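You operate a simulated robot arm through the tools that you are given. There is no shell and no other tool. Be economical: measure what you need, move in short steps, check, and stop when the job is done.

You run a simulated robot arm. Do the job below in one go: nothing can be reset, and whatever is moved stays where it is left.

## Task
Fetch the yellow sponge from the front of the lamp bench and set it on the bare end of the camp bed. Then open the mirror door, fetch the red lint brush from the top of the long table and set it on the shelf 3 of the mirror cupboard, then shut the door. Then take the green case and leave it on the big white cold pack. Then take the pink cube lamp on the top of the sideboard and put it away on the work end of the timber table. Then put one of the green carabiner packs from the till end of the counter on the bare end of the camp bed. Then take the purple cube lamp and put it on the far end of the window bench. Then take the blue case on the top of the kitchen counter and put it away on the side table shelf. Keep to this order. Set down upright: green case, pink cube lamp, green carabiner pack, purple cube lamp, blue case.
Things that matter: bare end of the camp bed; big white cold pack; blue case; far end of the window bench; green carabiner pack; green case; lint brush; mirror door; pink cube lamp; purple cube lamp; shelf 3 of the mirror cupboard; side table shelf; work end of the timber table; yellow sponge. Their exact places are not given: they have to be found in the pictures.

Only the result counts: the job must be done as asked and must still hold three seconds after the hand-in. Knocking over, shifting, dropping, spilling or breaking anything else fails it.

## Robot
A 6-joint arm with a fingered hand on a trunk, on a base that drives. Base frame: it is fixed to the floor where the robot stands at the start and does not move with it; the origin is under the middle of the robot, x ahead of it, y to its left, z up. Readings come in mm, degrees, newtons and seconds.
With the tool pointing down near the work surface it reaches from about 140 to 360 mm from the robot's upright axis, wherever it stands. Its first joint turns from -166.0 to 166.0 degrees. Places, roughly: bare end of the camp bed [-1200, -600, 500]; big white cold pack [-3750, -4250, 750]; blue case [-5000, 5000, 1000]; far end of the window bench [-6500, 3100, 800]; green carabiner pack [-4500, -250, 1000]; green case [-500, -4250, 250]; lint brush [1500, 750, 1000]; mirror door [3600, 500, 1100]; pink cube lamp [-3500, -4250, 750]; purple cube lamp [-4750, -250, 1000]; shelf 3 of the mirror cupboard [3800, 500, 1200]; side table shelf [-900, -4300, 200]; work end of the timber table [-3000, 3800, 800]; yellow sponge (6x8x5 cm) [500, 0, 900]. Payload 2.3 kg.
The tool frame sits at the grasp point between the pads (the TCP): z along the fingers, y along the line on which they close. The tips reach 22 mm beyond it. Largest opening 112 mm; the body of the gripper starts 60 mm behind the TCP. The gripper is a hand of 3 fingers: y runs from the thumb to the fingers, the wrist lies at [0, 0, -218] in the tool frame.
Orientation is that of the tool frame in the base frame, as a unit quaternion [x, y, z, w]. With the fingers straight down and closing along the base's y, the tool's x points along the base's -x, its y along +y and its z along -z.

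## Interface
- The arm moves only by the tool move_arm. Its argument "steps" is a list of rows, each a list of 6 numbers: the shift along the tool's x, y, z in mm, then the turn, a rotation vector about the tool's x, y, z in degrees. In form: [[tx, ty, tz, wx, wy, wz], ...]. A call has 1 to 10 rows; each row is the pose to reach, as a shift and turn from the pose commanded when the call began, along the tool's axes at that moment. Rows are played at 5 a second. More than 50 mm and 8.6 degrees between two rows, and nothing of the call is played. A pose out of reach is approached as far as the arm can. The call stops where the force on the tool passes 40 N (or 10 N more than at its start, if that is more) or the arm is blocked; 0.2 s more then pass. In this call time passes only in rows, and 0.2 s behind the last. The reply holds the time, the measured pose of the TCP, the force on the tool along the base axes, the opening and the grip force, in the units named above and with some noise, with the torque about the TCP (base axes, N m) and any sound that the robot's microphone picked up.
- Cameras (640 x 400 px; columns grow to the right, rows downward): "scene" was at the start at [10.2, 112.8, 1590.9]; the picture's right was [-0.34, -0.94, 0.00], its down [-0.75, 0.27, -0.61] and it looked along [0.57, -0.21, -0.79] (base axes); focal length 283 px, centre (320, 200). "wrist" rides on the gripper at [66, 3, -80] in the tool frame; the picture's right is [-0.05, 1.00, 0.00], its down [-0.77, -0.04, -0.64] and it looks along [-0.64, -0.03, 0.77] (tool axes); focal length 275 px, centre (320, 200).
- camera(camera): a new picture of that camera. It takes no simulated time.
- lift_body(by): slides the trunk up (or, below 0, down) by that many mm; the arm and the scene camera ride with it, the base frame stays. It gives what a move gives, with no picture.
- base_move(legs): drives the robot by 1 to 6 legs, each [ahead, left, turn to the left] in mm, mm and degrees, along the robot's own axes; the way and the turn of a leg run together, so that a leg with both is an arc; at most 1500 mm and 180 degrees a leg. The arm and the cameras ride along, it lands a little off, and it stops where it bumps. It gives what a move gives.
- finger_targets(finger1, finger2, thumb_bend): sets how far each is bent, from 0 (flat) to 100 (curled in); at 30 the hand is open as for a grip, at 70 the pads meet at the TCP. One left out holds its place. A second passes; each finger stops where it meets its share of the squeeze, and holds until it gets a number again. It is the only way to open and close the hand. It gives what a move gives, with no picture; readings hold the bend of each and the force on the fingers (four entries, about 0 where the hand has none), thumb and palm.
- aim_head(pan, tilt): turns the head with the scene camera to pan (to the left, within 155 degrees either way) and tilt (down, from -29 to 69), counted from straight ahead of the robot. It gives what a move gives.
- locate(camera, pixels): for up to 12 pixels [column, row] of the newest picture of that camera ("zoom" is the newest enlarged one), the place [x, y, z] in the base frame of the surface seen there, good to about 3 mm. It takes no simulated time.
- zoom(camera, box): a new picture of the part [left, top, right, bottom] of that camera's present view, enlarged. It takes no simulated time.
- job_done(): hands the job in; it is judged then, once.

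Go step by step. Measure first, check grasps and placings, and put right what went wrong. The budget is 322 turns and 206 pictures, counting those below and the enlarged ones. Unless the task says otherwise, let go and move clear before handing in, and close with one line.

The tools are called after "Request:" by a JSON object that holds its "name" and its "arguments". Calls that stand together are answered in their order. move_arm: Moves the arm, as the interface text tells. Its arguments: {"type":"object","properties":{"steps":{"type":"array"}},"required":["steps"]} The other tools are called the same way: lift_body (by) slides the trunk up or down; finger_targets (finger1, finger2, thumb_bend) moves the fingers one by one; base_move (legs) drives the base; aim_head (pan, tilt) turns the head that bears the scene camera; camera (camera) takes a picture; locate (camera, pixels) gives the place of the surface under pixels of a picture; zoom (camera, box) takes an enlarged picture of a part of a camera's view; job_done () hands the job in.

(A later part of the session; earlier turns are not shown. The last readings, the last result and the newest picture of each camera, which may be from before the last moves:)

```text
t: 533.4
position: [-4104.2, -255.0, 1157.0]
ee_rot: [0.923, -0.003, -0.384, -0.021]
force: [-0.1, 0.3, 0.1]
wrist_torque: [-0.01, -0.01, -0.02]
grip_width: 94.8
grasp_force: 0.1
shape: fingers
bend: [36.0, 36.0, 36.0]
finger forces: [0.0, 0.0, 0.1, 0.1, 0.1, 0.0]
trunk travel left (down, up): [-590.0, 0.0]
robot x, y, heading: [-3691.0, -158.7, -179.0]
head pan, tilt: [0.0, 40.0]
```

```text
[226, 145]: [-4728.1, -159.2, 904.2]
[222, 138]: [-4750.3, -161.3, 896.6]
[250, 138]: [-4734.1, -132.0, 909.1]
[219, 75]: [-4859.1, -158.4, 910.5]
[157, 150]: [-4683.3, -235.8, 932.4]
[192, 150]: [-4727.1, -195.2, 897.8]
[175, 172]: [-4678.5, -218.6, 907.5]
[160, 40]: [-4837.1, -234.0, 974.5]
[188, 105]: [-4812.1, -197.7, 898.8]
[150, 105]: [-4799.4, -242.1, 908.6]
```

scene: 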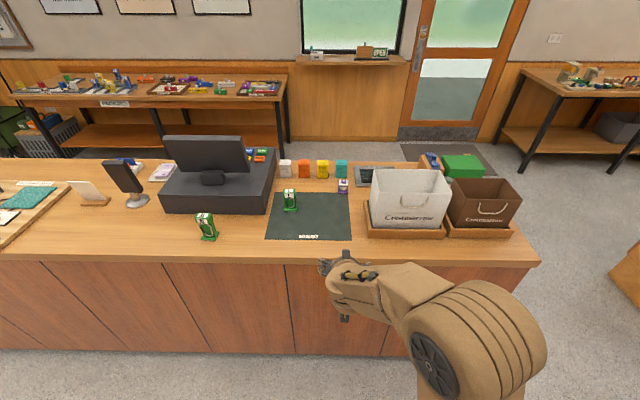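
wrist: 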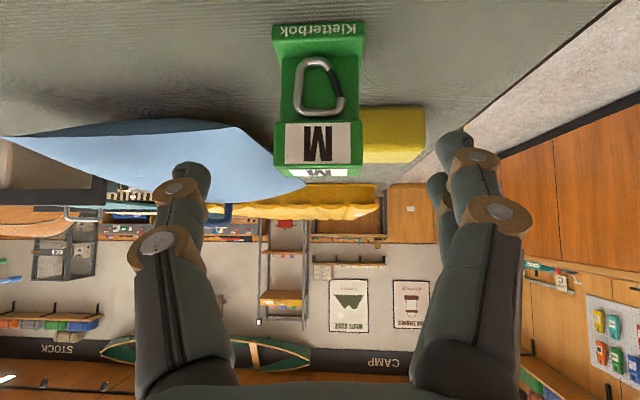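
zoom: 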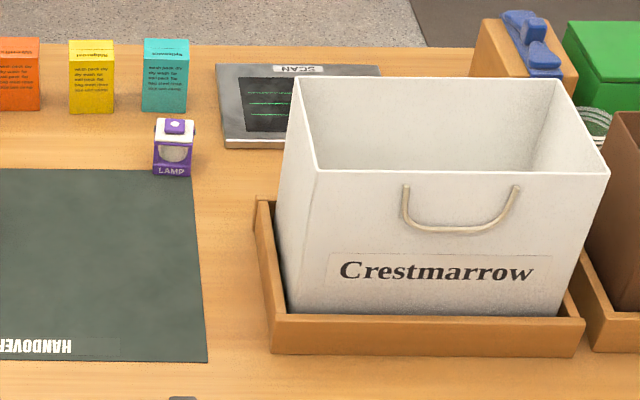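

Scanner is clear (y≥−160, low). I narrow the fingers, lower the arm, drive up and extend over the lamp.

Request:
{"name": "finger_targets", "arguments": {"finger1": 43, "finger2": 43, "thumb_bend": 43}}

Request:
{"name": "move_arm", "arguments": {"steps": [[28, 0, 28, 0, 0, 0], [56, 0, 56, 0, 0, 0]]}}

Request:
{"name": "base_move", "arguments": {"legs": [[0, -28, -0.9], [450, 0, 0]]}}

Request:
{"name": "move_arm", "arguments": {"steps": [[-25, 0, 25, 0, 0, 0], [-50, 0, 50, 0, 0, 0], [-75, 0, 75, 0, 0, 0], [-94, 0, 94, 0, 0, 0]]}}

Request:
{"name": "camera", "arguments": {"camera": "wrist"}}

Request:
{"name": "camera", "arguments": {"camera": "scene"}}

```text
t: 534.4
position: [-4105.0, -254.2, 1156.9]
ee_rot: [0.923, -0.003, -0.384, -0.022]
force: [0.6, -0.2, 0.6]
wrist_torque: [0.0, -0.03, 0.0]
grip_width: 75.6
grasp_force: 0.1
shape: fingers
bend: [43.0, 43.0, 43.0]
finger forces: [0.0, 0.1, 0.0, 0.1, 0.1, 0.0]
trunk travel left (down, up): [-590.0, 0.0]
robot x, y, heading: [-3693.2, -157.8, -178.9]
head pan, tilt: [0.0, 40.0]
```

```text
t: 535.0
position: [-4107.3, -253.3, 1076.9]
ee_rot: [0.923, -0.003, -0.384, -0.022]
force: [0.9, 0.0, -0.8]
wrist_torque: [-0.01, -0.01, -0.01]
grip_width: 75.5
grasp_force: 0.0
shape: fingers
bend: [43.0, 43.0, 43.0]
finger forces: [0.0, 0.1, 0.1, 0.0, 0.0, 0.0]
trunk travel left (down, up): [-590.0, 0.0]
robot x, y, heading: [-3687.2, -159.6, -179.1]
head pan, tilt: [0.0, 40.0]
```

```text
t: 538.1
position: [-4552.5, -219.5, 1076.6]
ee_rot: [0.924, -0.01, -0.383, -0.025]
force: [-0.4, -0.3, 0.0]
wrist_torque: [0.01, 0.0, 0.0]
grip_width: 75.7
grasp_force: 0.1
shape: fingers
bend: [43.0, 43.0, 43.0]
finger forces: [0.0, 0.0, 0.0, 0.0, 0.1, 0.1]
trunk travel left (down, up): [-590.0, 0.0]
robot x, y, heading: [-4135.3, -136.7, -179.7]
head pan, tilt: [0.0, 40.0]
```

```text
t: 539.1
position: [-4686.4, -213.8, 1080.0]
ee_rot: [0.923, -0.011, -0.384, -0.026]
force: [0.7, 0.1, 0.1]
wrist_torque: [-0.01, 0.04, 0.03]
grip_width: 75.7
grasp_force: 0.0
shape: fingers
bend: [43.0, 43.0, 43.0]
finger forces: [0.0, 0.1, 0.1, 0.0, 0.0, 0.0]
trunk travel left (down, up): [-590.0, 0.0]
robot x, y, heading: [-4137.9, -135.4, -180.2]
head pan, tilt: [0.0, 40.0]
```

```text
77 pictures are left
```

wrist: 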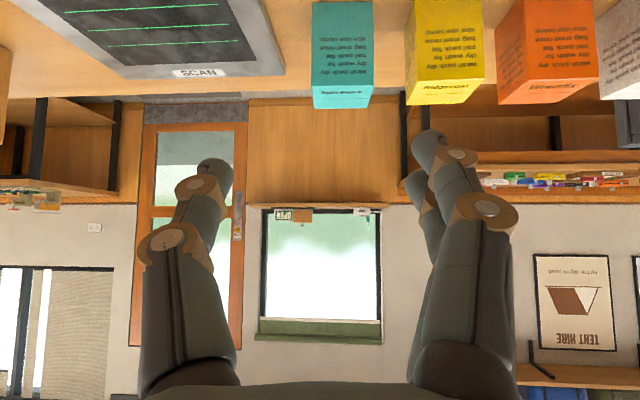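

```text
76 pictures are left
```

scene: 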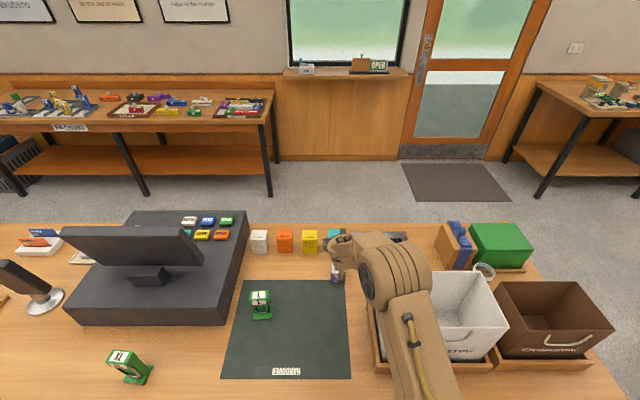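

I nudge the base (12 ahead, 7 left) and lower 80.

Request:
{"name": "base_move", "arguments": {"legs": [[12, 7, 0]]}}

Request:
{"name": "lift_body", "arguments": {"by": -70}}

Request:
{"name": "camera", "arguments": {"camera": "wrist"}}

Request:
{"name": "locate", "arguments": {"camera": "wrist", "pixels": [[300, 20], [320, 20], [345, 20], [320, 5], [320, 35], [330, 45]]}}

Request:
{"name": "zoom", "arguments": {"camera": "scene", "box": [300, 200, 520, 360]}}

```text
t: 539.9
position: [-4683.8, -219.1, 1079.1]
ee_rot: [0.923, -0.01, -0.383, -0.025]
force: [0.0, 0.6, -0.8]
wrist_torque: [0.02, 0.03, 0.01]
grip_width: 75.7
grasp_force: 0.0
shape: fingers
bend: [43.0, 43.0, 43.0]
finger forces: [0.1, 0.0, 0.0, 0.1, 0.0, 0.0]
trunk travel left (down, up): [-590.0, 0.0]
robot x, y, heading: [-4137.6, -136.6, -180.0]
head pan, tilt: [0.0, 40.0]
```

```text
t: 541.0
position: [-4684.5, -218.8, 1008.7]
ee_rot: [0.923, -0.01, -0.383, -0.025]
force: [-0.3, 0.0, -0.7]
wrist_torque: [0.0, 0.0, -0.01]
grip_width: 75.6
grasp_force: 0.1
shape: fingers
bend: [43.0, 43.0, 43.0]
finger forces: [0.0, 0.0, 0.0, 0.0, 0.1, 0.0]
trunk travel left (down, up): [-520.0, 70.0]
robot x, y, heading: [-4138.2, -140.7, -180.1]
head pan, tilt: [0.0, 40.0]
```

```text
75 pictures are left
```

wrist: 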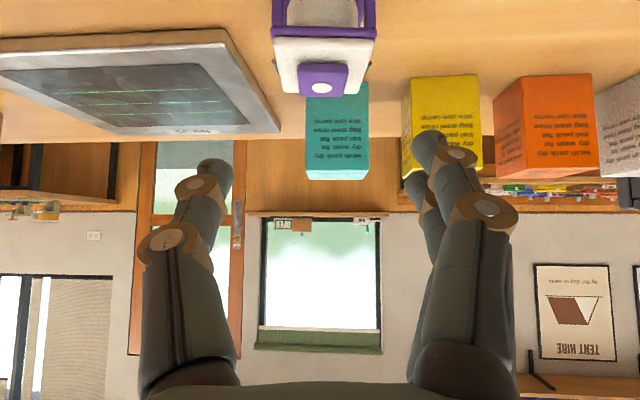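

```text
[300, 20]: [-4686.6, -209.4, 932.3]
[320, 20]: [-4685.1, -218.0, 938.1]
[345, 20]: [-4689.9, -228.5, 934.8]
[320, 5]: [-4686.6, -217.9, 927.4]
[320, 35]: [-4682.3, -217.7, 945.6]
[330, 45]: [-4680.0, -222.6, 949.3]
```

```text
2.50 times, centred on (410, 280) of scene
```

zoom: 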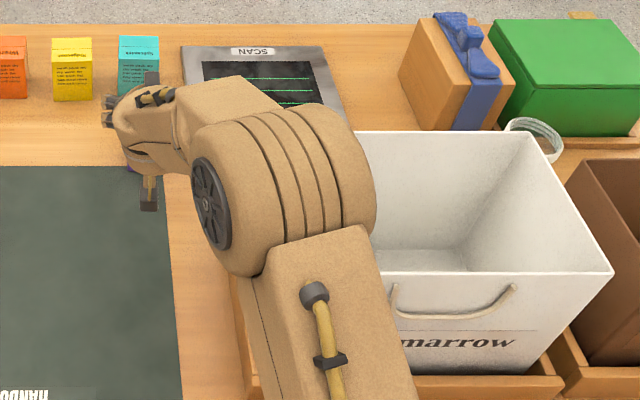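

The elbow and upper arm seem near the bag in this view; I measure them before lowering.

Request:
{"name": "locate", "arguments": {"camera": "zoom", "pixels": [[372, 190], [365, 235], [380, 280], [400, 350], [300, 270], [340, 130], [180, 150], [240, 270], [270, 380], [420, 270], [200, 140], [360, 140]]}}

```text
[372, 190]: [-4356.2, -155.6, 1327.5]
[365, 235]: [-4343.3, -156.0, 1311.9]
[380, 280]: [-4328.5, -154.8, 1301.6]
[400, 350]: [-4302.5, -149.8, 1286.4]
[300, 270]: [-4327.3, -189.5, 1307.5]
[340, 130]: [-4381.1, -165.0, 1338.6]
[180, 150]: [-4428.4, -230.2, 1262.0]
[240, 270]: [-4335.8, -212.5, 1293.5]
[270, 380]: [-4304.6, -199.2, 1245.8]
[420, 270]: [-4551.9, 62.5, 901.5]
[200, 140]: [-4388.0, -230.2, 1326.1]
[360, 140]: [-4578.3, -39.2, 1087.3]
```

Elbow stays >100 mm above the bag. I extend 9 mm and lower 71.

Request:
{"name": "move_arm", "arguments": {"steps": [[-7, 1, 7, 0, 0, 0]]}}

Request:
{"name": "lift_body", "arguments": {"by": -71}}

Request:
{"name": "finger_targets", "arguments": {"finger1": 58, "finger2": 58, "thumb_bend": 58}}

Request:
{"name": "camera", "arguments": {"camera": "wrist"}}

```text
t: 541.4
position: [-4695.6, -219.5, 1008.1]
ee_rot: [0.923, -0.01, -0.384, -0.025]
force: [0.3, -0.2, 0.3]
wrist_torque: [-0.03, 0.02, -0.02]
grip_width: 75.9
grasp_force: 0.1
shape: fingers
bend: [43.0, 43.0, 43.0]
finger forces: [0.0, 0.0, 0.0, 0.0, 0.0, 0.0]
trunk travel left (down, up): [-520.0, 70.0]
robot x, y, heading: [-4137.5, -138.1, -180.0]
head pan, tilt: [0.0, 40.0]
```

```text
t: 542.5
position: [-4694.7, -219.9, 938.6]
ee_rot: [0.923, -0.011, -0.383, -0.025]
force: [-0.6, -0.4, -0.2]
wrist_torque: [0.0, -0.01, 0.0]
grip_width: 75.5
grasp_force: 0.1
shape: fingers
bend: [43.0, 43.0, 43.0]
finger forces: [0.0, 0.0, 0.0, 0.0, 0.0, 0.0]
trunk travel left (down, up): [-449.0, 141.0]
robot x, y, heading: [-4140.2, -136.7, -180.0]
head pan, tilt: [0.0, 40.0]
```

```text
t: 543.5
position: [-4694.3, -221.3, 937.1]
ee_rot: [0.923, -0.011, -0.384, -0.026]
force: [0.2, -0.6, 0.4]
wrist_torque: [-0.03, -0.01, -0.01]
grip_width: 39.7
grasp_force: 1.3
shape: fingers
bend: [55.0, 56.0, 56.0]
finger forces: [1.0, 0.2, 0.0, 0.0, 1.2, 0.0]
trunk travel left (down, up): [-449.0, 141.0]
robot x, y, heading: [-4138.2, -137.0, -179.9]
head pan, tilt: [0.0, 40.0]
```

```text
73 pictures are left
```

wrist: 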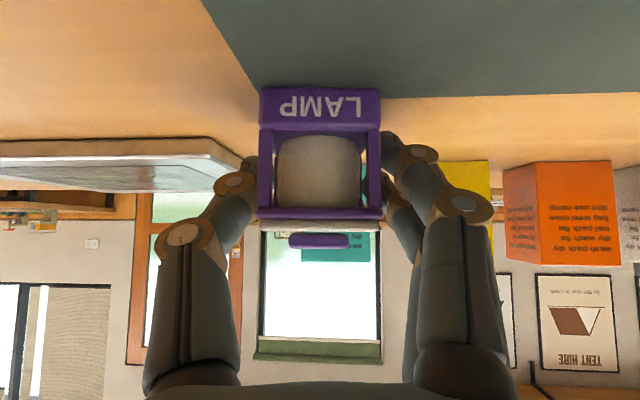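

Nicely placed. Moderate squeeze and lift.

Request:
{"name": "finger_targets", "arguments": {"finger1": 62, "finger2": 64, "thumb_bend": 62}}

Request:
{"name": "lift_body", "arguments": {"by": 141}}

Request:
{"name": "camera", "arguments": {"camera": "wrist"}}

```text
t: 544.5
position: [-4695.2, -219.9, 938.0]
ee_rot: [0.923, -0.011, -0.384, -0.026]
force: [-0.2, 0.7, -0.9]
wrist_torque: [0.01, -0.03, -0.01]
grip_width: 37.8
grasp_force: 6.9
shape: fingers
bend: [57.0, 58.0, 58.0]
finger forces: [3.0, 3.2, 0.1, 0.0, 6.2, 0.0]
trunk travel left (down, up): [-449.0, 141.0]
robot x, y, heading: [-4139.7, -135.7, -180.1]
head pan, tilt: [0.0, 40.0]
```

```text
t: 546.1
position: [-4696.4, -221.1, 1078.9]
ee_rot: [0.923, -0.01, -0.384, -0.025]
force: [0.2, 0.2, -0.8]
wrist_torque: [-0.01, 0.01, -0.01]
grip_width: 37.9
grasp_force: 6.1
shape: fingers
bend: [57.0, 59.0, 58.0]
finger forces: [3.0, 3.3, 0.0, 0.1, 6.2, 0.0]
trunk travel left (down, up): [-590.0, 0.0]
robot x, y, heading: [-4139.0, -135.7, -179.8]
head pan, tilt: [0.0, 40.0]
```

```text
72 pictures are left
```

wrist: 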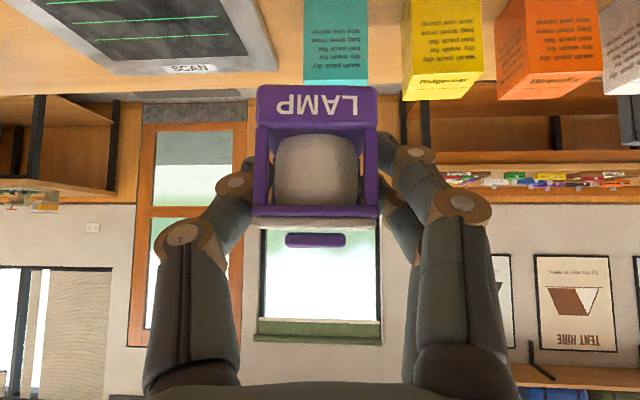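

Purple lamp held upright. I back away, move to +y past the counter's end and look toward the window bench.

Request:
{"name": "base_move", "arguments": {"legs": [[-450, 0, 0], [0, -900, 0]]}}

Request:
{"name": "aim_head", "arguments": {"pan": 0, "tilt": 20}}

Request:
{"name": "camera", "arguments": {"camera": "scene"}}

Request:
{"name": "aim_head", "arguments": {"pan": -45, "tilt": 20}}

Request:
{"name": "camera", "arguments": {"camera": "scene"}}

```text
t: 553.2
position: [-4238.6, 675.9, 1078.1]
ee_rot: [0.923, -0.012, -0.383, -0.025]
force: [0.5, -0.2, -0.6]
wrist_torque: [0.02, -0.01, -0.01]
grip_width: 37.7
grasp_force: 7.3
shape: fingers
bend: [57.0, 59.0, 58.0]
finger forces: [3.1, 3.3, 0.0, 0.1, 6.3, 0.1]
trunk travel left (down, up): [-590.0, 0.0]
robot x, y, heading: [-3683.6, 755.6, 179.6]
head pan, tilt: [0.0, 40.0]
```

```text
t: 554.0
position: [-4239.4, 675.1, 1079.3]
ee_rot: [0.923, -0.013, -0.384, -0.026]
force: [-0.7, -0.2, -0.9]
wrist_torque: [0.01, -0.02, 0.01]
grip_width: 38.1
grasp_force: 6.0
shape: fingers
bend: [57.0, 59.0, 58.0]
finger forces: [3.1, 3.3, 0.0, 0.0, 6.3, 0.0]
trunk travel left (down, up): [-590.0, 0.0]
robot x, y, heading: [-3680.9, 753.4, 179.6]
head pan, tilt: [0.0, 20.0]
```

```text
71 pictures are left
```

scene: 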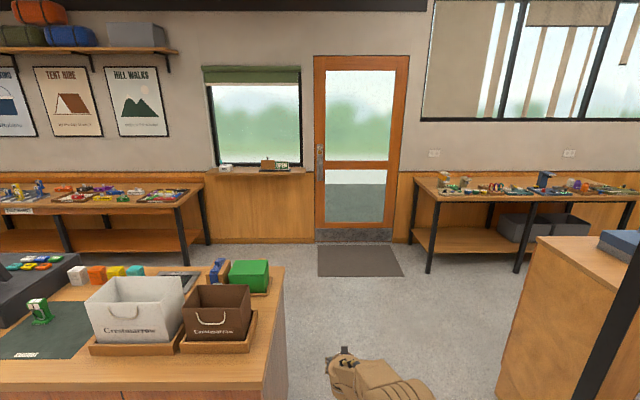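

```text
t: 555.1
position: [-4239.4, 675.2, 1079.2]
ee_rot: [0.923, -0.013, -0.383, -0.027]
force: [-0.5, 0.4, -0.8]
wrist_torque: [0.0, 0.01, 0.02]
grip_width: 37.8
grasp_force: 6.4
shape: fingers
bend: [57.0, 59.0, 58.0]
finger forces: [3.0, 3.4, 0.0, 0.1, 6.3, 0.1]
trunk travel left (down, up): [-590.0, 0.0]
robot x, y, heading: [-3681.9, 755.8, 179.9]
head pan, tilt: [-45.0, 20.0]
```

```text
70 pictures are left
```

scene: 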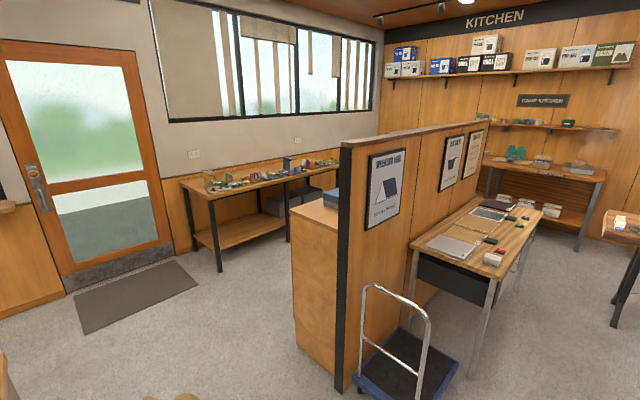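

The window bench runs along the far wall. I measure it, the cabinet, and the trolley for the route.

Request:
{"name": "locate", "arguments": {"camera": "scene", "pixels": [[185, 183], [220, 270], [290, 180], [325, 172], [297, 340], [340, 385], [293, 215], [365, 385], [100, 320], [200, 260], [335, 165], [310, 190]]}}

```text
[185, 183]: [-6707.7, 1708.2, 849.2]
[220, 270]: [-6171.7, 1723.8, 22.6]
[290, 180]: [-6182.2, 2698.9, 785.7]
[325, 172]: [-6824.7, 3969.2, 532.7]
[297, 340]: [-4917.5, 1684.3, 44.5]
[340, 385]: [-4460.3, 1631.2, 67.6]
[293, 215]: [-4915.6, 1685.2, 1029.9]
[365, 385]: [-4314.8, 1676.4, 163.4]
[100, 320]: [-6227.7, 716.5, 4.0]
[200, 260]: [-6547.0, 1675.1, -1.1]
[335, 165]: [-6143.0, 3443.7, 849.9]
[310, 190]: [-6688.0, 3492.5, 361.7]
```

Bench front edge x≈−6170, cabinet's west side x≈−4917: wide corridor. I drive in and look along it.

Request:
{"name": "base_move", "arguments": {"legs": [[1500, 0, 0], [250, 0, 0], [0, -500, 0]]}}

Request:
{"name": "aim_head", "arguments": {"pan": -50, "tilt": 25}}

Request:
{"name": "camera", "arguments": {"camera": "scene"}}

```text
t: 566.5
position: [-5981.4, 1180.6, 1078.5]
ee_rot: [0.923, -0.012, -0.384, -0.026]
force: [-1.0, 0.1, -0.7]
wrist_torque: [0.0, -0.01, -0.03]
grip_width: 37.7
grasp_force: 6.2
shape: fingers
bend: [57.0, 59.0, 58.0]
finger forces: [2.9, 3.3, 0.1, 0.0, 6.3, 0.0]
trunk travel left (down, up): [-590.0, 0.0]
robot x, y, heading: [-5423.4, 1261.6, 179.6]
head pan, tilt: [-45.0, 20.0]
```

```text
t: 567.1
position: [-5981.2, 1181.2, 1079.0]
ee_rot: [0.923, -0.011, -0.383, -0.026]
force: [-0.5, 0.3, -0.8]
wrist_torque: [0.01, 0.0, -0.03]
grip_width: 37.7
grasp_force: 6.7
shape: fingers
bend: [57.0, 59.0, 58.0]
finger forces: [2.9, 3.4, 0.0, 0.1, 6.3, 0.0]
trunk travel left (down, up): [-590.0, 0.0]
robot x, y, heading: [-5422.9, 1260.7, 179.7]
head pan, tilt: [-50.0, 25.0]
```

```text
69 pictures are left
```

scene: 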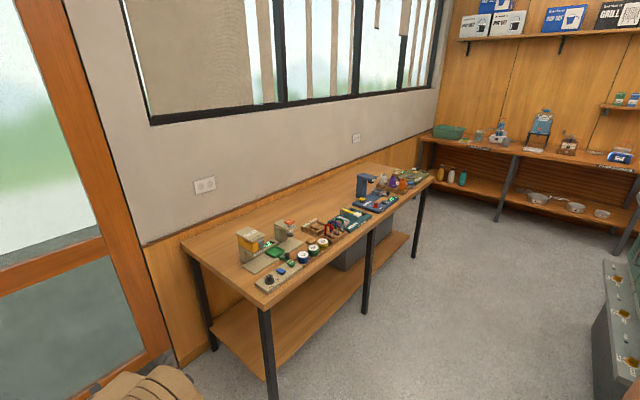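

The corridor is clear. I drive along the bench toward its far end.

Request:
{"name": "base_move", "arguments": {"legs": [[0, -1500, 0], [0, -350, 0]]}}

Request:
{"name": "aim_head", "arguments": {"pan": 0, "tilt": 40}}

Request:
{"name": "camera", "arguments": {"camera": "scene"}}

```text
t: 576.5
position: [-5985.9, 3043.1, 1079.2]
ee_rot: [0.923, -0.006, -0.383, -0.023]
force: [-0.7, -0.3, -1.1]
wrist_torque: [0.0, -0.02, 0.02]
grip_width: 37.7
grasp_force: 6.8
shape: fingers
bend: [57.0, 59.0, 58.0]
finger forces: [2.9, 3.4, 0.0, 0.0, 6.3, 0.1]
trunk travel left (down, up): [-590.0, 0.0]
robot x, y, heading: [-5428.4, 3134.0, -179.1]
head pan, tilt: [-50.0, 25.0]
```

```text
t: 577.7
position: [-5984.4, 3042.6, 1078.9]
ee_rot: [0.924, -0.006, -0.382, -0.023]
force: [1.4, 0.4, -0.5]
wrist_torque: [0.01, 0.0, -0.03]
grip_width: 37.6
grasp_force: 6.5
shape: fingers
bend: [57.0, 59.0, 58.0]
finger forces: [2.9, 3.4, 0.0, 0.0, 6.3, 0.0]
trunk travel left (down, up): [-590.0, 0.0]
robot x, y, heading: [-5428.4, 3129.7, -179.6]
head pan, tilt: [0.0, 40.0]
```

```text
68 pictures are left
```

scene: 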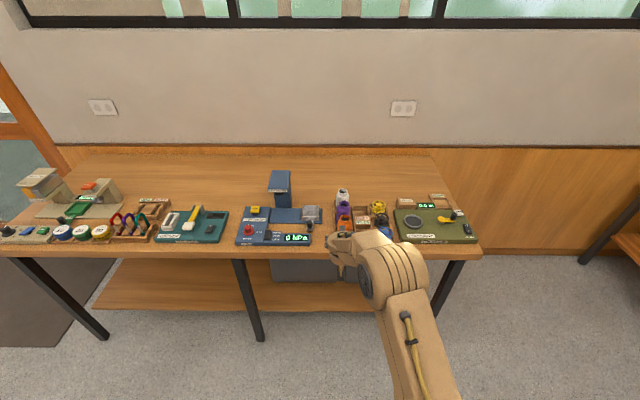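

Request:
{"name": "zoom", "arguments": {"camera": "scene", "box": [270, 140, 490, 270]}}

Request:
{"name": "locate", "arguments": {"camera": "scene", "pixels": [[330, 180], [380, 180], [420, 180], [445, 185], [400, 250], [470, 245], [345, 200], [378, 205], [410, 204], [440, 195], [370, 160], [475, 235]]}}

```text
2.91 times, centred on (380, 205) of scene
```

zoom: 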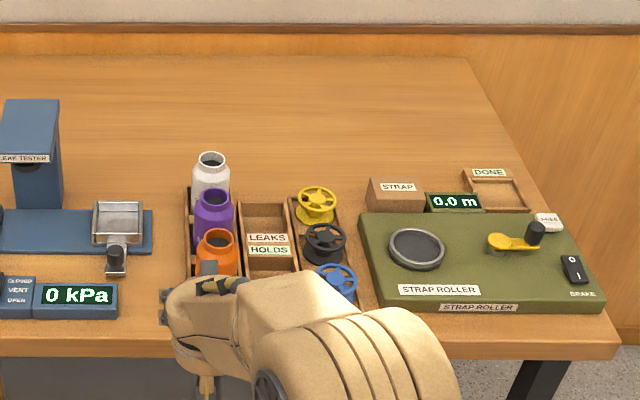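

```text
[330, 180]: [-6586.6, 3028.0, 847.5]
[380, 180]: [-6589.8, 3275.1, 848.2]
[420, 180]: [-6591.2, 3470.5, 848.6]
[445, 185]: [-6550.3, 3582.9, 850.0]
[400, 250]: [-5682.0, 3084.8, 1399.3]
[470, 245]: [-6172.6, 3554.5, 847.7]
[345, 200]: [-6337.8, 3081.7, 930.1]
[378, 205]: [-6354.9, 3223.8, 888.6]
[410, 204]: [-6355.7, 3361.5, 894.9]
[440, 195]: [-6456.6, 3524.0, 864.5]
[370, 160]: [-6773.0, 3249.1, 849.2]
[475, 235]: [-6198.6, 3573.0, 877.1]
```

Bench top is z 848; behind the devices it's free around (−6520,3160). I drive there with the lamp held high.

Request:
{"name": "base_move", "arguments": {"legs": [[0, -117, -0.5], [530, 0, 0]]}}

Request:
{"name": "aim_head", "arguments": {"pan": 0, "tilt": 52}}

Request:
{"name": "camera", "arguments": {"camera": "scene"}}

Request:
{"name": "camera", "arguments": {"camera": "wrist"}}

```text
t: 581.6
position: [-6518.7, 3163.2, 1079.3]
ee_rot: [0.923, -0.01, -0.383, -0.024]
force: [-0.4, 0.2, -0.6]
wrist_torque: [-0.03, 0.0, 0.03]
grip_width: 37.9
grasp_force: 6.5
shape: fingers
bend: [57.0, 59.0, 58.0]
finger forces: [3.0, 3.3, 0.0, 0.1, 6.2, 0.1]
trunk travel left (down, up): [-590.0, 0.0]
robot x, y, heading: [-5961.7, 3242.5, -179.7]
head pan, tilt: [0.0, 40.0]
```

```text
t: 582.4
position: [-6516.1, 3161.9, 1079.7]
ee_rot: [0.923, -0.009, -0.384, -0.024]
force: [-0.4, 0.4, -1.0]
wrist_torque: [0.02, 0.0, 0.01]
grip_width: 37.6
grasp_force: 6.7
shape: fingers
bend: [57.0, 59.0, 58.0]
finger forces: [2.9, 3.4, 0.0, 0.1, 6.3, 0.0]
trunk travel left (down, up): [-590.0, 0.0]
robot x, y, heading: [-5962.1, 3246.7, -180.0]
head pan, tilt: [0.0, 52.0]
```

```text
66 pictures are left
```

scene: 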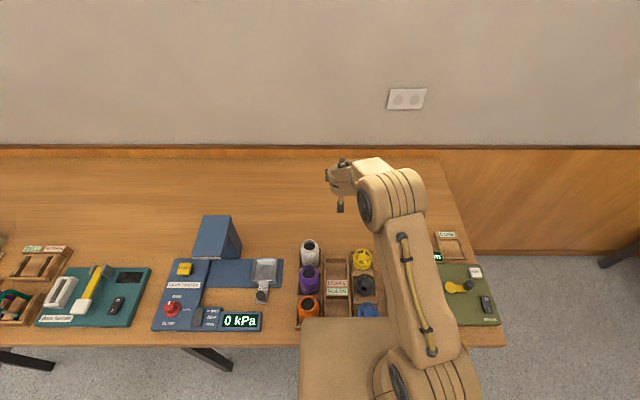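

```text
65 pictures are left
```

wrist: 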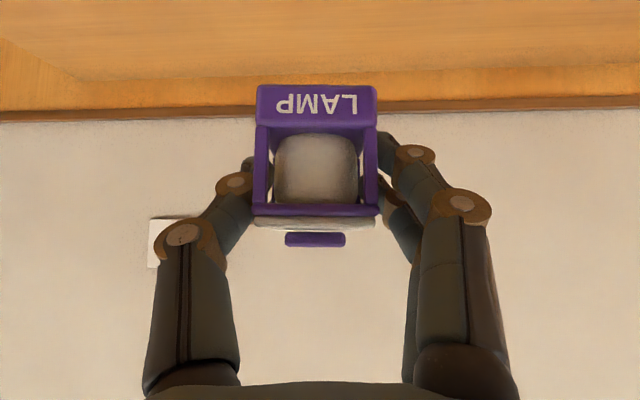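

Clear. I lower 170 mm and check.

Request:
{"name": "lift_body", "arguments": {"by": -170}}

Request:
{"name": "camera", "arguments": {"camera": "scene"}}

Request:
{"name": "camera", "arguments": {"camera": "wrist"}}

```text
t: 584.3
position: [-6517.5, 3162.3, 909.6]
ee_rot: [0.923, -0.009, -0.384, -0.024]
force: [-1.1, -0.1, -0.9]
wrist_torque: [0.02, 0.01, 0.03]
grip_width: 37.9
grasp_force: 6.4
shape: fingers
bend: [57.0, 59.0, 58.0]
finger forces: [2.8, 3.4, 0.1, 0.0, 6.2, 0.0]
trunk travel left (down, up): [-420.0, 170.0]
robot x, y, heading: [-5962.3, 3243.3, -179.7]
head pan, tilt: [0.0, 52.0]
```

```text
64 pictures are left
```

scene: 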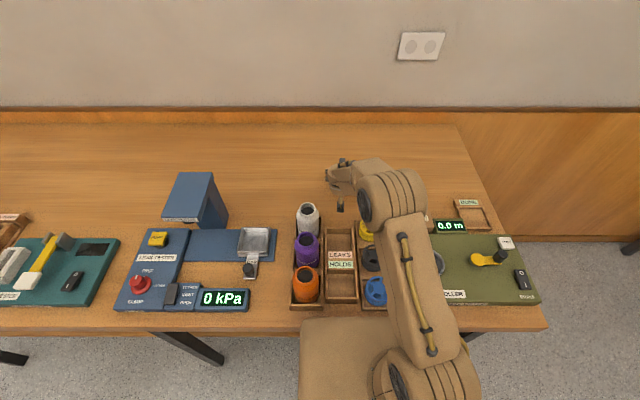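

```text
63 pictures are left
```

wrist: 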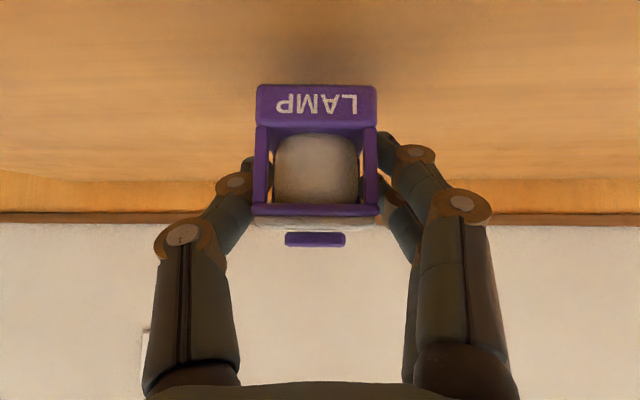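

Still 22 mm to go. Fine descent to contact.

Request:
{"name": "lift_body", "arguments": {"by": -18}}

Request:
{"name": "move_arm", "arguments": {"steps": [[1.4, 0, 1.4, 0, 0, 0], [2.8, 0, 2.8, 0, 0, 0], [4, 0, 4, 0, 0, 0]]}}

```text
t: 584.9
position: [-6517.2, 3161.4, 891.5]
ee_rot: [0.923, -0.01, -0.384, -0.025]
force: [0.2, 0.2, -0.4]
wrist_torque: [0.0, -0.03, -0.05]
grip_width: 37.9
grasp_force: 6.6
shape: fingers
bend: [57.0, 59.0, 58.0]
finger forces: [2.9, 3.3, 0.0, 0.0, 6.3, 0.1]
trunk travel left (down, up): [-402.0, 188.0]
robot x, y, heading: [-5959.9, 3246.7, -179.9]
head pan, tilt: [0.0, 52.0]
```

```text
t: 585.7
position: [-6516.7, 3162.1, 886.8]
ee_rot: [0.923, -0.01, -0.384, -0.025]
force: [-2.8, -0.7, 8.9]
wrist_torque: [-0.02, 0.16, 0.01]
grip_width: 37.6
grasp_force: 6.6
shape: fingers
bend: [57.0, 59.0, 59.0]
finger forces: [3.7, 3.8, 0.0, 0.0, 6.4, 0.1]
trunk travel left (down, up): [-402.0, 188.0]
robot x, y, heading: [-5960.0, 3246.1, -179.8]
head pan, tilt: [0.0, 52.0]
```

Contact. I release and withdraw along the tool axis.

Request:
{"name": "finger_targets", "arguments": {"finger1": 52, "finger2": 52, "thumb_bend": 52}}

Request:
{"name": "finger_targets", "arguments": {"finger1": 40, "finger2": 40, "thumb_bend": 40}}

Request:
{"name": "move_arm", "arguments": {"steps": [[0, 0, -40, 0, 0, 0], [0, 0, -80, 0, 0, 0]]}}

Request:
{"name": "camera", "arguments": {"camera": "wrist"}}

```text
t: 586.7
position: [-6517.6, 3163.5, 885.6]
ee_rot: [0.923, -0.01, -0.384, -0.025]
force: [-0.2, 0.3, 0.4]
wrist_torque: [-0.03, -0.01, 0.01]
grip_width: 48.9
grasp_force: 0.2
shape: fingers
bend: [52.0, 52.0, 52.0]
finger forces: [0.0, 0.1, 0.0, 0.0, 0.0, 0.1]
trunk travel left (down, up): [-402.0, 188.0]
robot x, y, heading: [-5961.7, 3244.2, -179.5]
head pan, tilt: [0.0, 52.0]
```

```text
t: 587.7
position: [-6516.9, 3162.2, 885.2]
ee_rot: [0.923, -0.01, -0.383, -0.026]
force: [0.3, -0.4, -0.6]
wrist_torque: [0.01, -0.02, 0.02]
grip_width: 83.2
grasp_force: 0.1
shape: fingers
bend: [40.0, 40.0, 40.0]
finger forces: [0.1, 0.1, 0.1, 0.0, 0.0, 0.1]
trunk travel left (down, up): [-402.0, 188.0]
robot x, y, heading: [-5956.9, 3245.1, -180.0]
head pan, tilt: [0.0, 52.0]
```

```text
t: 588.3
position: [-6460.7, 3157.5, 943.4]
ee_rot: [0.923, -0.009, -0.384, -0.025]
force: [0.9, 0.1, 0.6]
wrist_torque: [-0.01, -0.02, 0.0]
grip_width: 83.2
grasp_force: 0.0
shape: fingers
bend: [40.0, 40.0, 40.0]
finger forces: [0.1, 0.0, 0.1, 0.0, 0.0, 0.0]
trunk travel left (down, up): [-402.0, 188.0]
robot x, y, heading: [-5960.1, 3245.7, -179.6]
head pan, tilt: [0.0, 52.0]
```

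```text
62 pictures are left
```

wrist: 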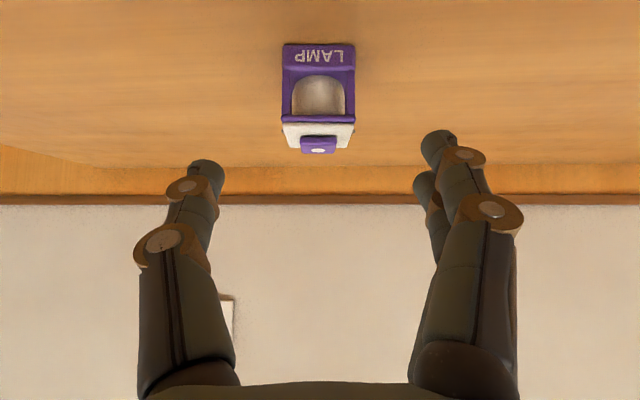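

The purple lamp stands upright at the far end. Now to the kitchen counter for the blue case.

Request:
{"name": "lift_body", "arguments": {"by": 188}}

Request:
{"name": "base_move", "arguments": {"legs": [[-560, 0, 0], [0, 0, -90]]}}

Request:
{"name": "aim_head", "arguments": {"pan": -15, "tilt": 25}}

Request:
{"name": "camera", "arguments": {"camera": "scene"}}

```text
t: 590.4
position: [-6461.3, 3157.7, 1130.4]
ee_rot: [0.924, -0.009, -0.383, -0.024]
force: [0.9, -0.3, 0.7]
wrist_torque: [0.0, -0.01, -0.02]
grip_width: 83.1
grasp_force: 0.1
shape: fingers
bend: [40.0, 40.0, 40.0]
finger forces: [0.1, 0.1, 0.1, 0.1, 0.0, 0.1]
trunk travel left (down, up): [-590.0, 0.0]
robot x, y, heading: [-5963.1, 3242.5, -179.8]
head pan, tilt: [0.0, 52.0]
```

```text
t: 597.4
position: [-5496.8, 3748.0, 1131.6]
ee_rot: [-0.651, 0.655, 0.255, 0.286]
force: [0.2, -0.4, 0.3]
wrist_torque: [-0.01, 0.04, 0.0]
grip_width: 83.1
grasp_force: 0.0
shape: fingers
bend: [40.0, 40.0, 40.0]
finger forces: [0.0, 0.0, 0.0, 0.1, 0.1, 0.1]
trunk travel left (down, up): [-590.0, 0.0]
robot x, y, heading: [-5404.3, 3248.5, 90.9]
head pan, tilt: [0.0, 52.0]
```

```text
t: 598.3
position: [-5496.9, 3747.7, 1129.8]
ee_rot: [-0.65, 0.656, 0.256, 0.287]
force: [-0.3, 0.4, 0.0]
wrist_torque: [0.0, -0.03, 0.01]
grip_width: 83.2
grasp_force: 0.0
shape: fingers
bend: [40.0, 40.0, 40.0]
finger forces: [0.0, 0.0, 0.0, 0.1, 0.0, 0.0]
trunk travel left (down, up): [-590.0, 0.0]
robot x, y, heading: [-5402.3, 3248.5, 90.8]
head pan, tilt: [-15.0, 25.0]
```

```text
61 pictures are left
```

scene: 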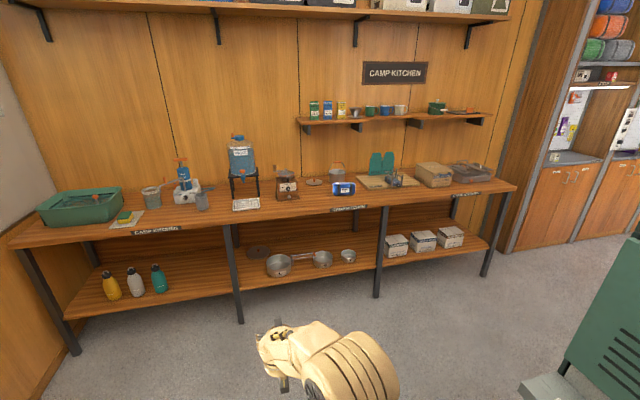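

The blue case is at (343,188) on the kitchen counter top. I zoom and measure.

Request:
{"name": "zoom", "arguments": {"camera": "scene", "box": [280, 145, 420, 235]}}

Request:
{"name": "locate", "arguments": {"camera": "zoom", "pixels": [[290, 165], [290, 185], [290, 205], [240, 195], [335, 190], [290, 240], [100, 210], [260, 130], [380, 175], [290, 290], [60, 190], [430, 160]]}}

```text
4.44 times, centred on (350, 190) of scene
```

zoom: 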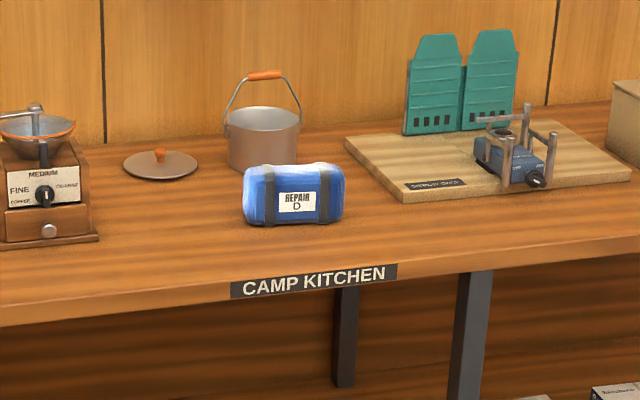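

```text
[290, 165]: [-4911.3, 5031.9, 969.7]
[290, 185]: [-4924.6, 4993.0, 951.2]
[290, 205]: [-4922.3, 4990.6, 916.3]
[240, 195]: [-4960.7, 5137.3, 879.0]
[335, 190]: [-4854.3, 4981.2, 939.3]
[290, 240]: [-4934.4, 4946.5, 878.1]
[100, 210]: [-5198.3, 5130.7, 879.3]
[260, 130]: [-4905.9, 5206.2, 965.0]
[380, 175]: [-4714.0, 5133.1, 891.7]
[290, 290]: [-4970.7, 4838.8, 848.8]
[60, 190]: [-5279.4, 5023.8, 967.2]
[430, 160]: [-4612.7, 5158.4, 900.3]
```

It's the same shape as the green case: x −4990…−4850, front y≈4990, z 878–970. I check the obstacle at the right, (600,330), before driving.

Request:
{"name": "locate", "arguments": {"camera": "scene", "pixels": [[525, 390], [565, 365], [630, 240], [600, 330], [500, 300], [440, 390]]}}

Request:
{"name": "aim_head", "arguments": {"pan": -70, "tilt": 35}}

Request:
{"name": "camera", "arguments": {"camera": "scene"}}

```text
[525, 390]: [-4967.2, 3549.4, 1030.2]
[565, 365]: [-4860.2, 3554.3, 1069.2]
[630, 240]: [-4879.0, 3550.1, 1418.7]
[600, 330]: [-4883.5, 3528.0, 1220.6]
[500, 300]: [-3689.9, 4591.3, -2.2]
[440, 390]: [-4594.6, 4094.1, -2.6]
```

```text
t: 599.6
position: [-5497.1, 3747.4, 1130.1]
ee_rot: [-0.651, 0.655, 0.256, 0.287]
force: [-0.4, -0.5, -0.2]
wrist_torque: [0.03, 0.02, -0.03]
grip_width: 83.2
grasp_force: 0.0
shape: fingers
bend: [40.0, 40.0, 40.0]
finger forces: [0.0, 0.0, 0.0, 0.1, 0.0, 0.1]
trunk travel left (down, up): [-590.0, 0.0]
robot x, y, heading: [-5403.8, 3248.3, 90.8]
head pan, tilt: [-70.0, 35.0]
```

```text
59 pictures are left
```

scene: 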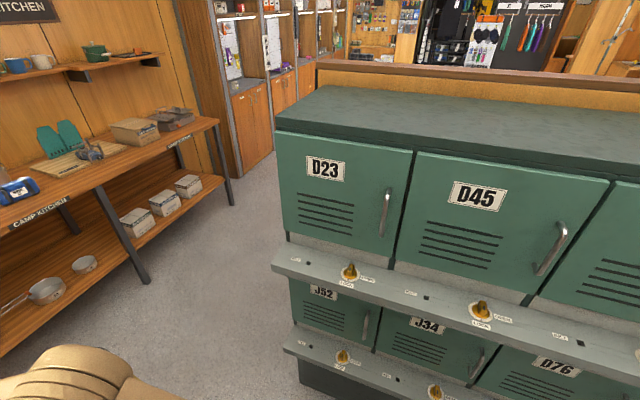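

Lockers end at y≈3555. I go ahead 950 first, then right 555, and reorient the tool (down, roll 90°, tilt ~20°).

Request:
{"name": "base_move", "arguments": {"legs": [[900, 0, -0.8], [0, -555, 0]]}}

Request:
{"name": "move_arm", "arguments": {"steps": [[32.2, 0, -2.4, 0, 8.5, 0], [63.7, 0, -9.5, 0, 17, 0], [93.8, 0, -21.2, 0, 25.5, 0], [121.9, 0, -37.3, 0, 34, 0], [149.8, 0, -59.6, 0, 42.4, 0]]}}

Request:
{"name": "move_arm", "arguments": {"steps": [[0, 0, 0, 0, 2, 8.5], [0, 0, 0, 0, 0, 17], [0, 0, 0, 0, 0, 25.5], [0, 0, 0, 0, 0, 34], [0, 0, 0, 0, 0, 42.5], [0, 0, 0, 0, 0, 51], [0, 0, 0, 0, 0, 59.5], [0, 0, 0, 0, 0, 68], [0, 0, 0, 0, 0, 76.5], [0, 0, 0, 0, 0, 85]]}}

Request:
{"name": "finger_targets", "arguments": {"finger1": 30, "finger2": 30, "thumb_bend": 30}}

Request:
{"name": "aim_head", "arguments": {"pan": 5, "tilt": 40}}

Request:
{"name": "camera", "arguments": {"camera": "scene"}}

```text
t: 607.2
position: [-4935.8, 4662.8, 1131.3]
ee_rot: [-0.646, 0.659, 0.254, 0.289]
force: [-0.5, 0.3, -0.1]
wrist_torque: [-0.03, 0.0, -0.04]
grip_width: 83.2
grasp_force: 0.2
shape: fingers
bend: [40.0, 40.0, 40.0]
finger forces: [0.0, 0.0, 0.1, 0.1, 0.0, 0.1]
trunk travel left (down, up): [-590.0, 0.0]
robot x, y, heading: [-4848.2, 4160.5, 90.0]
head pan, tilt: [-70.0, 35.0]
```

```text
t: 608.4
position: [-4939.8, 4511.8, 1063.1]
ee_rot: [-0.693, 0.72, 0.002, 0.03]
force: [-0.8, 0.3, -0.1]
wrist_torque: [0.03, 0.07, 0.02]
grip_width: 83.4
grasp_force: 0.0
shape: fingers
bend: [40.0, 40.0, 40.0]
finger forces: [0.0, 0.1, 0.0, 0.0, 0.0, 0.1]
trunk travel left (down, up): [-590.0, 0.0]
robot x, y, heading: [-4848.4, 4158.6, 90.2]
head pan, tilt: [-70.0, 35.0]
```

```text
refused: row 1 steps farther than a row can; nothing moved
```

```text
t: 609.4
position: [-4940.8, 4512.6, 1064.5]
ee_rot: [-0.693, 0.72, 0.003, 0.031]
force: [-0.4, 0.3, 0.4]
wrist_torque: [0.02, -0.01, 0.03]
grip_width: 111.0
grasp_force: 0.1
shape: fingers
bend: [30.0, 30.0, 30.0]
finger forces: [0.0, 0.1, 0.0, 0.0, 0.0, 0.1]
trunk travel left (down, up): [-590.0, 0.0]
robot x, y, heading: [-4850.8, 4166.9, 90.1]
head pan, tilt: [-70.0, 35.0]
```

```text
t: 610.8
position: [-4940.0, 4512.8, 1063.5]
ee_rot: [-0.693, 0.72, 0.003, 0.031]
force: [-1.0, 0.0, -0.6]
wrist_torque: [-0.04, 0.01, 0.01]
grip_width: 111.1
grasp_force: 0.0
shape: fingers
bend: [30.0, 30.0, 30.0]
finger forces: [0.0, 0.0, 0.0, 0.0, 0.0, 0.1]
trunk travel left (down, up): [-590.0, 0.0]
robot x, y, heading: [-4851.5, 4161.7, 90.2]
head pan, tilt: [5.0, 40.0]
```

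```text
58 pictures are left
```

scene: 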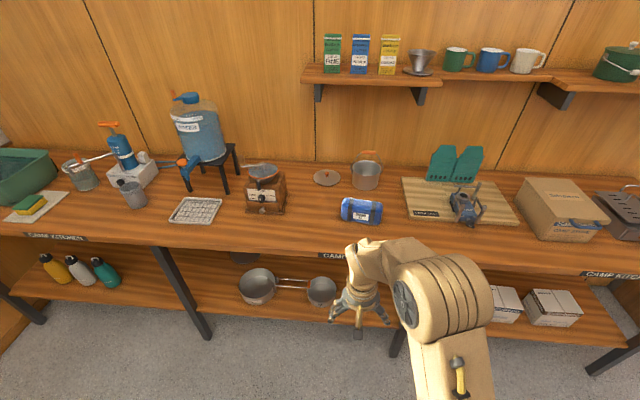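

The roll call was refused over step size; I redo it, and measure the case's yaw.

Request:
{"name": "move_arm", "arguments": {"steps": [[0, 0, 0, 0, 0, 8.5], [0, 0, 0, 0, 0, 17], [0, 0, 0, 0, 0, 25.5], [0, 0, 0, 0, 0, 34], [0, 0, 0, 0, 0, 42.5], [0, 0, 0, 0, 0, 51], [0, 0, 0, 0, 0, 59.5], [0, 0, 0, 0, 0, 68], [0, 0, 0, 0, 0, 76.5], [0, 0, 0, 0, 0, 85]]}}

Request:
{"name": "zoom", "arguments": {"camera": "scene", "box": [320, 180, 420, 240]}}

Request:
{"name": "locate", "arguments": {"camera": "zoom", "pixels": [[145, 150], [145, 190], [390, 165], [390, 205], [270, 190], [270, 250], [180, 140], [360, 150], [270, 140], [400, 180], [130, 180], [270, 130]]}}

```text
t: 613.0
position: [-4940.3, 4513.1, 1066.9]
ee_rot: [-0.024, 0.999, 0.023, 0.02]
force: [-0.4, -0.3, -0.9]
wrist_torque: [0.01, 0.01, -0.02]
grip_width: 111.3
grasp_force: 0.1
shape: fingers
bend: [30.0, 30.0, 30.0]
finger forces: [0.0, 0.0, 0.0, 0.1, 0.0, 0.0]
trunk travel left (down, up): [-590.0, 0.0]
robot x, y, heading: [-4852.5, 4159.6, 90.1]
head pan, tilt: [5.0, 40.0]
```

```text
6.40 times, centred on (370, 210) of scene
```

zoom: 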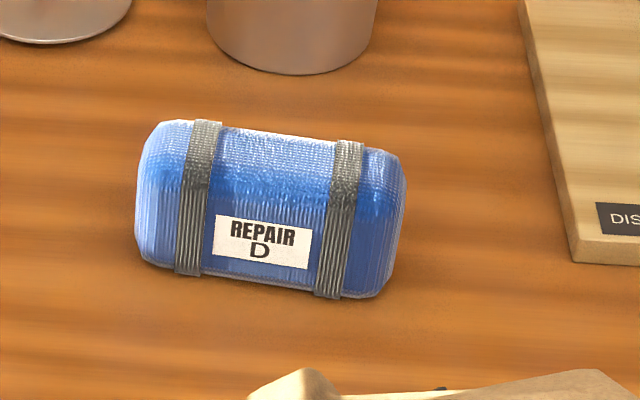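

```text
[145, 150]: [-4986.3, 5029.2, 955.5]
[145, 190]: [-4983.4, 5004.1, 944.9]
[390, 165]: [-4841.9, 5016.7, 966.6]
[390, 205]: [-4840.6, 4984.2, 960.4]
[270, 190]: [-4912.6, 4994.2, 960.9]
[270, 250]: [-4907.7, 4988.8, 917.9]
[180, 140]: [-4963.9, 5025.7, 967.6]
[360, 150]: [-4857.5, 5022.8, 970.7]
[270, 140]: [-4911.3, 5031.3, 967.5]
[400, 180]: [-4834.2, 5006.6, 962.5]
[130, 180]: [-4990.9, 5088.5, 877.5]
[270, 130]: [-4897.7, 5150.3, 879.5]
```

The case is yawed about −8°. I turn the hand 10.8° to match and tilt it 17° forward.

Request:
{"name": "move_arm", "arguments": {"steps": [[0, 0, 0, 0, 0, 5.4], [0, 0, 0, 0, 0, 10.8]]}}

Request:
{"name": "move_arm", "arguments": {"steps": [[0, 31.5, -2.3, -8.3, 1.1, 0], [0, 63.7, -9.5, -16.6, 2.2, 0]]}}

Request:
{"name": "base_move", "arguments": {"legs": [[330, 0, 0]]}}

Request:
{"name": "camera", "arguments": {"camera": "wrist"}}

```text
t: 613.6
position: [-4940.2, 4513.7, 1065.6]
ee_rot: [0.07, 0.997, 0.024, 0.018]
force: [0.2, 0.6, -0.4]
wrist_torque: [0.0, -0.05, -0.01]
grip_width: 111.1
grasp_force: 0.1
shape: fingers
bend: [30.0, 30.0, 30.0]
finger forces: [0.1, 0.1, 0.0, 0.0, 0.1, 0.0]
trunk travel left (down, up): [-590.0, 0.0]
robot x, y, heading: [-4849.8, 4161.2, 90.2]
head pan, tilt: [5.0, 40.0]
```

```text
t: 614.2
position: [-4931.3, 4577.9, 1079.1]
ee_rot: [0.065, 0.983, 0.171, 0.008]
force: [-0.4, 0.3, 0.4]
wrist_torque: [0.03, -0.04, 0.01]
grip_width: 111.5
grasp_force: 0.0
shape: fingers
bend: [30.0, 30.0, 30.0]
finger forces: [0.1, 0.1, 0.1, 0.0, 0.0, 0.0]
trunk travel left (down, up): [-590.0, 0.0]
robot x, y, heading: [-4851.0, 4158.1, 90.0]
head pan, tilt: [5.0, 40.0]
```

```text
t: 616.4
position: [-4933.6, 4906.3, 1079.5]
ee_rot: [0.064, 0.983, 0.17, 0.009]
force: [-0.6, -1.0, -0.1]
wrist_torque: [0.0, 0.03, 0.04]
grip_width: 111.2
grasp_force: 0.1
shape: fingers
bend: [30.0, 30.0, 30.0]
finger forces: [0.0, 0.0, 0.1, 0.0, 0.0, 0.0]
trunk travel left (down, up): [-590.0, 0.0]
robot x, y, heading: [-4850.5, 4492.3, 90.0]
head pan, tilt: [5.0, 40.0]
```

```text
56 pictures are left
```

wrist: 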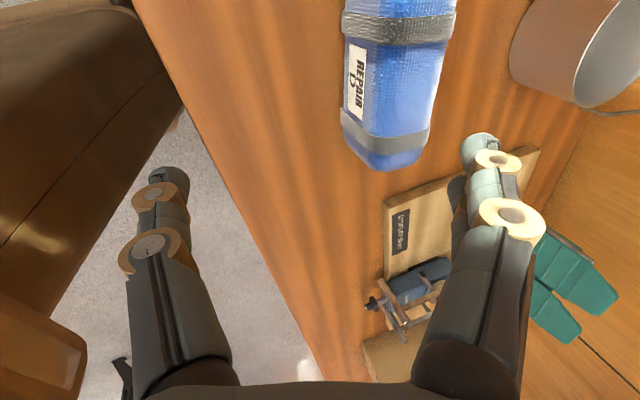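

Now the case lies square to the hand. I measure it.

Request:
{"name": "locate", "arguments": {"camera": "wrist", "pixels": [[350, 80], [395, 80], [435, 80], [440, 60], [345, 120], [425, 150], [380, 165], [400, 40], [520, 60], [410, 155]]}}

```text
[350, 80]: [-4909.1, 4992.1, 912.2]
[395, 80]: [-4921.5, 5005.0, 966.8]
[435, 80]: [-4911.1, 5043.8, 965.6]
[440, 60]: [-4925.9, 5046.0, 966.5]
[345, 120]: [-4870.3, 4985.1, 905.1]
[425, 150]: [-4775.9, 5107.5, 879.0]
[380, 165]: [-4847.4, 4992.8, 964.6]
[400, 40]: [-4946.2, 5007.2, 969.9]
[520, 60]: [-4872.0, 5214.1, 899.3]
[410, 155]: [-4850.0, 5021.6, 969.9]
```

I drive 114 ahead and 25 right so that the hand is above the case, then descend with the trunk.

Request:
{"name": "base_move", "arguments": {"legs": [[114, -25, 0]]}}

Request:
{"name": "lift_body", "arguments": {"by": -80}}

Request:
{"name": "camera", "arguments": {"camera": "wrist"}}

```text
t: 617.6
position: [-4909.2, 5017.4, 1078.5]
ee_rot: [0.064, 0.983, 0.169, 0.009]
force: [-0.4, -0.2, 0.1]
wrist_torque: [-0.01, 0.01, 0.02]
grip_width: 111.3
grasp_force: 0.0
shape: fingers
bend: [30.0, 30.0, 30.0]
finger forces: [0.0, 0.0, 0.0, 0.0, 0.1, 0.1]
trunk travel left (down, up): [-590.0, 0.0]
robot x, y, heading: [-4826.1, 4604.6, 90.6]
head pan, tilt: [5.0, 40.0]
```

```text
t: 618.8
position: [-4908.5, 5016.6, 998.4]
ee_rot: [0.064, 0.983, 0.17, 0.009]
force: [0.1, -0.8, -0.4]
wrist_torque: [-0.04, 0.0, 0.03]
grip_width: 111.6
grasp_force: 0.0
shape: fingers
bend: [30.0, 30.0, 30.0]
finger forces: [0.0, 0.1, 0.1, 0.0, 0.0, 0.0]
trunk travel left (down, up): [-510.0, 80.0]
robot x, y, heading: [-4828.8, 4597.2, 90.3]
head pan, tilt: [5.0, 40.0]
```

```text
55 pictures are left
```

wrist: 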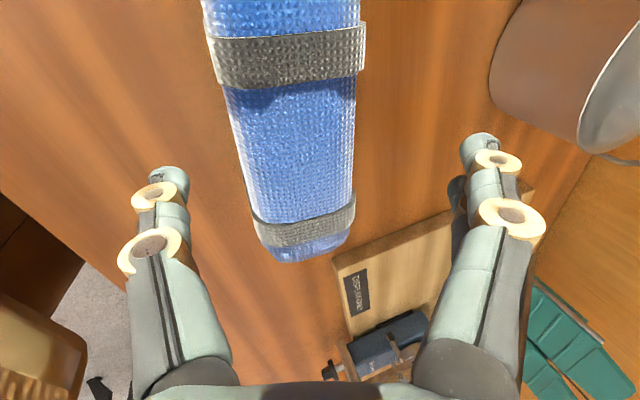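

On track. Lower 62 mm and grip.

Request:
{"name": "lift_body", "arguments": {"by": -62}}

Request:
{"name": "camera", "arguments": {"camera": "wrist"}}

Request:
{"name": "finger_targets", "arguments": {"finger1": 56, "finger2": 56, "thumb_bend": 56}}

Request:
{"name": "finger_targets", "arguments": {"finger1": 70, "finger2": 70, "thumb_bend": 70}}

```text
t: 619.8
position: [-4908.9, 5015.8, 937.5]
ee_rot: [0.065, 0.983, 0.17, 0.009]
force: [0.0, 0.0, -0.3]
wrist_torque: [0.01, -0.01, 0.03]
grip_width: 111.2
grasp_force: 0.0
shape: fingers
bend: [30.0, 30.0, 30.0]
finger forces: [0.0, 0.1, 0.0, 0.0, 0.0, 0.1]
trunk travel left (down, up): [-448.0, 142.0]
robot x, y, heading: [-4830.4, 4602.1, 90.4]
head pan, tilt: [5.0, 40.0]
```

```text
54 pictures are left
```

wrist: 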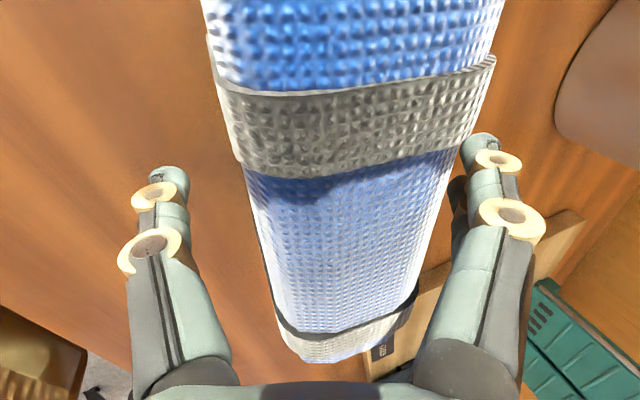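

```text
t: 620.8
position: [-4909.2, 5016.3, 937.0]
ee_rot: [0.063, 0.983, 0.171, 0.007]
force: [-0.8, 7.3, 21.1]
wrist_torque: [-0.23, 0.05, -0.03]
grip_width: 65.9
grasp_force: 18.0
shape: fingers
bend: [55.0, 55.0, 49.0]
finger forces: [12.7, 11.9, 0.0, 0.1, 10.7, 0.0]
trunk travel left (down, up): [-448.0, 142.0]
robot x, y, heading: [-4825.9, 4604.0, 90.2]
head pan, tilt: [5.0, 40.0]
```

```text
t: 621.8
position: [-4909.0, 5015.3, 936.8]
ee_rot: [0.064, 0.983, 0.169, 0.009]
force: [-1.5, 3.0, 17.6]
wrist_torque: [-0.36, 0.06, -0.04]
grip_width: 58.7
grasp_force: 22.6
shape: fingers
bend: [66.0, 65.0, 52.0]
finger forces: [13.6, 13.4, 0.0, 0.0, 17.8, 0.1]
trunk travel left (down, up): [-448.0, 142.0]
robot x, y, heading: [-4826.2, 4603.7, 90.1]
head pan, tilt: [5.0, 40.0]
```

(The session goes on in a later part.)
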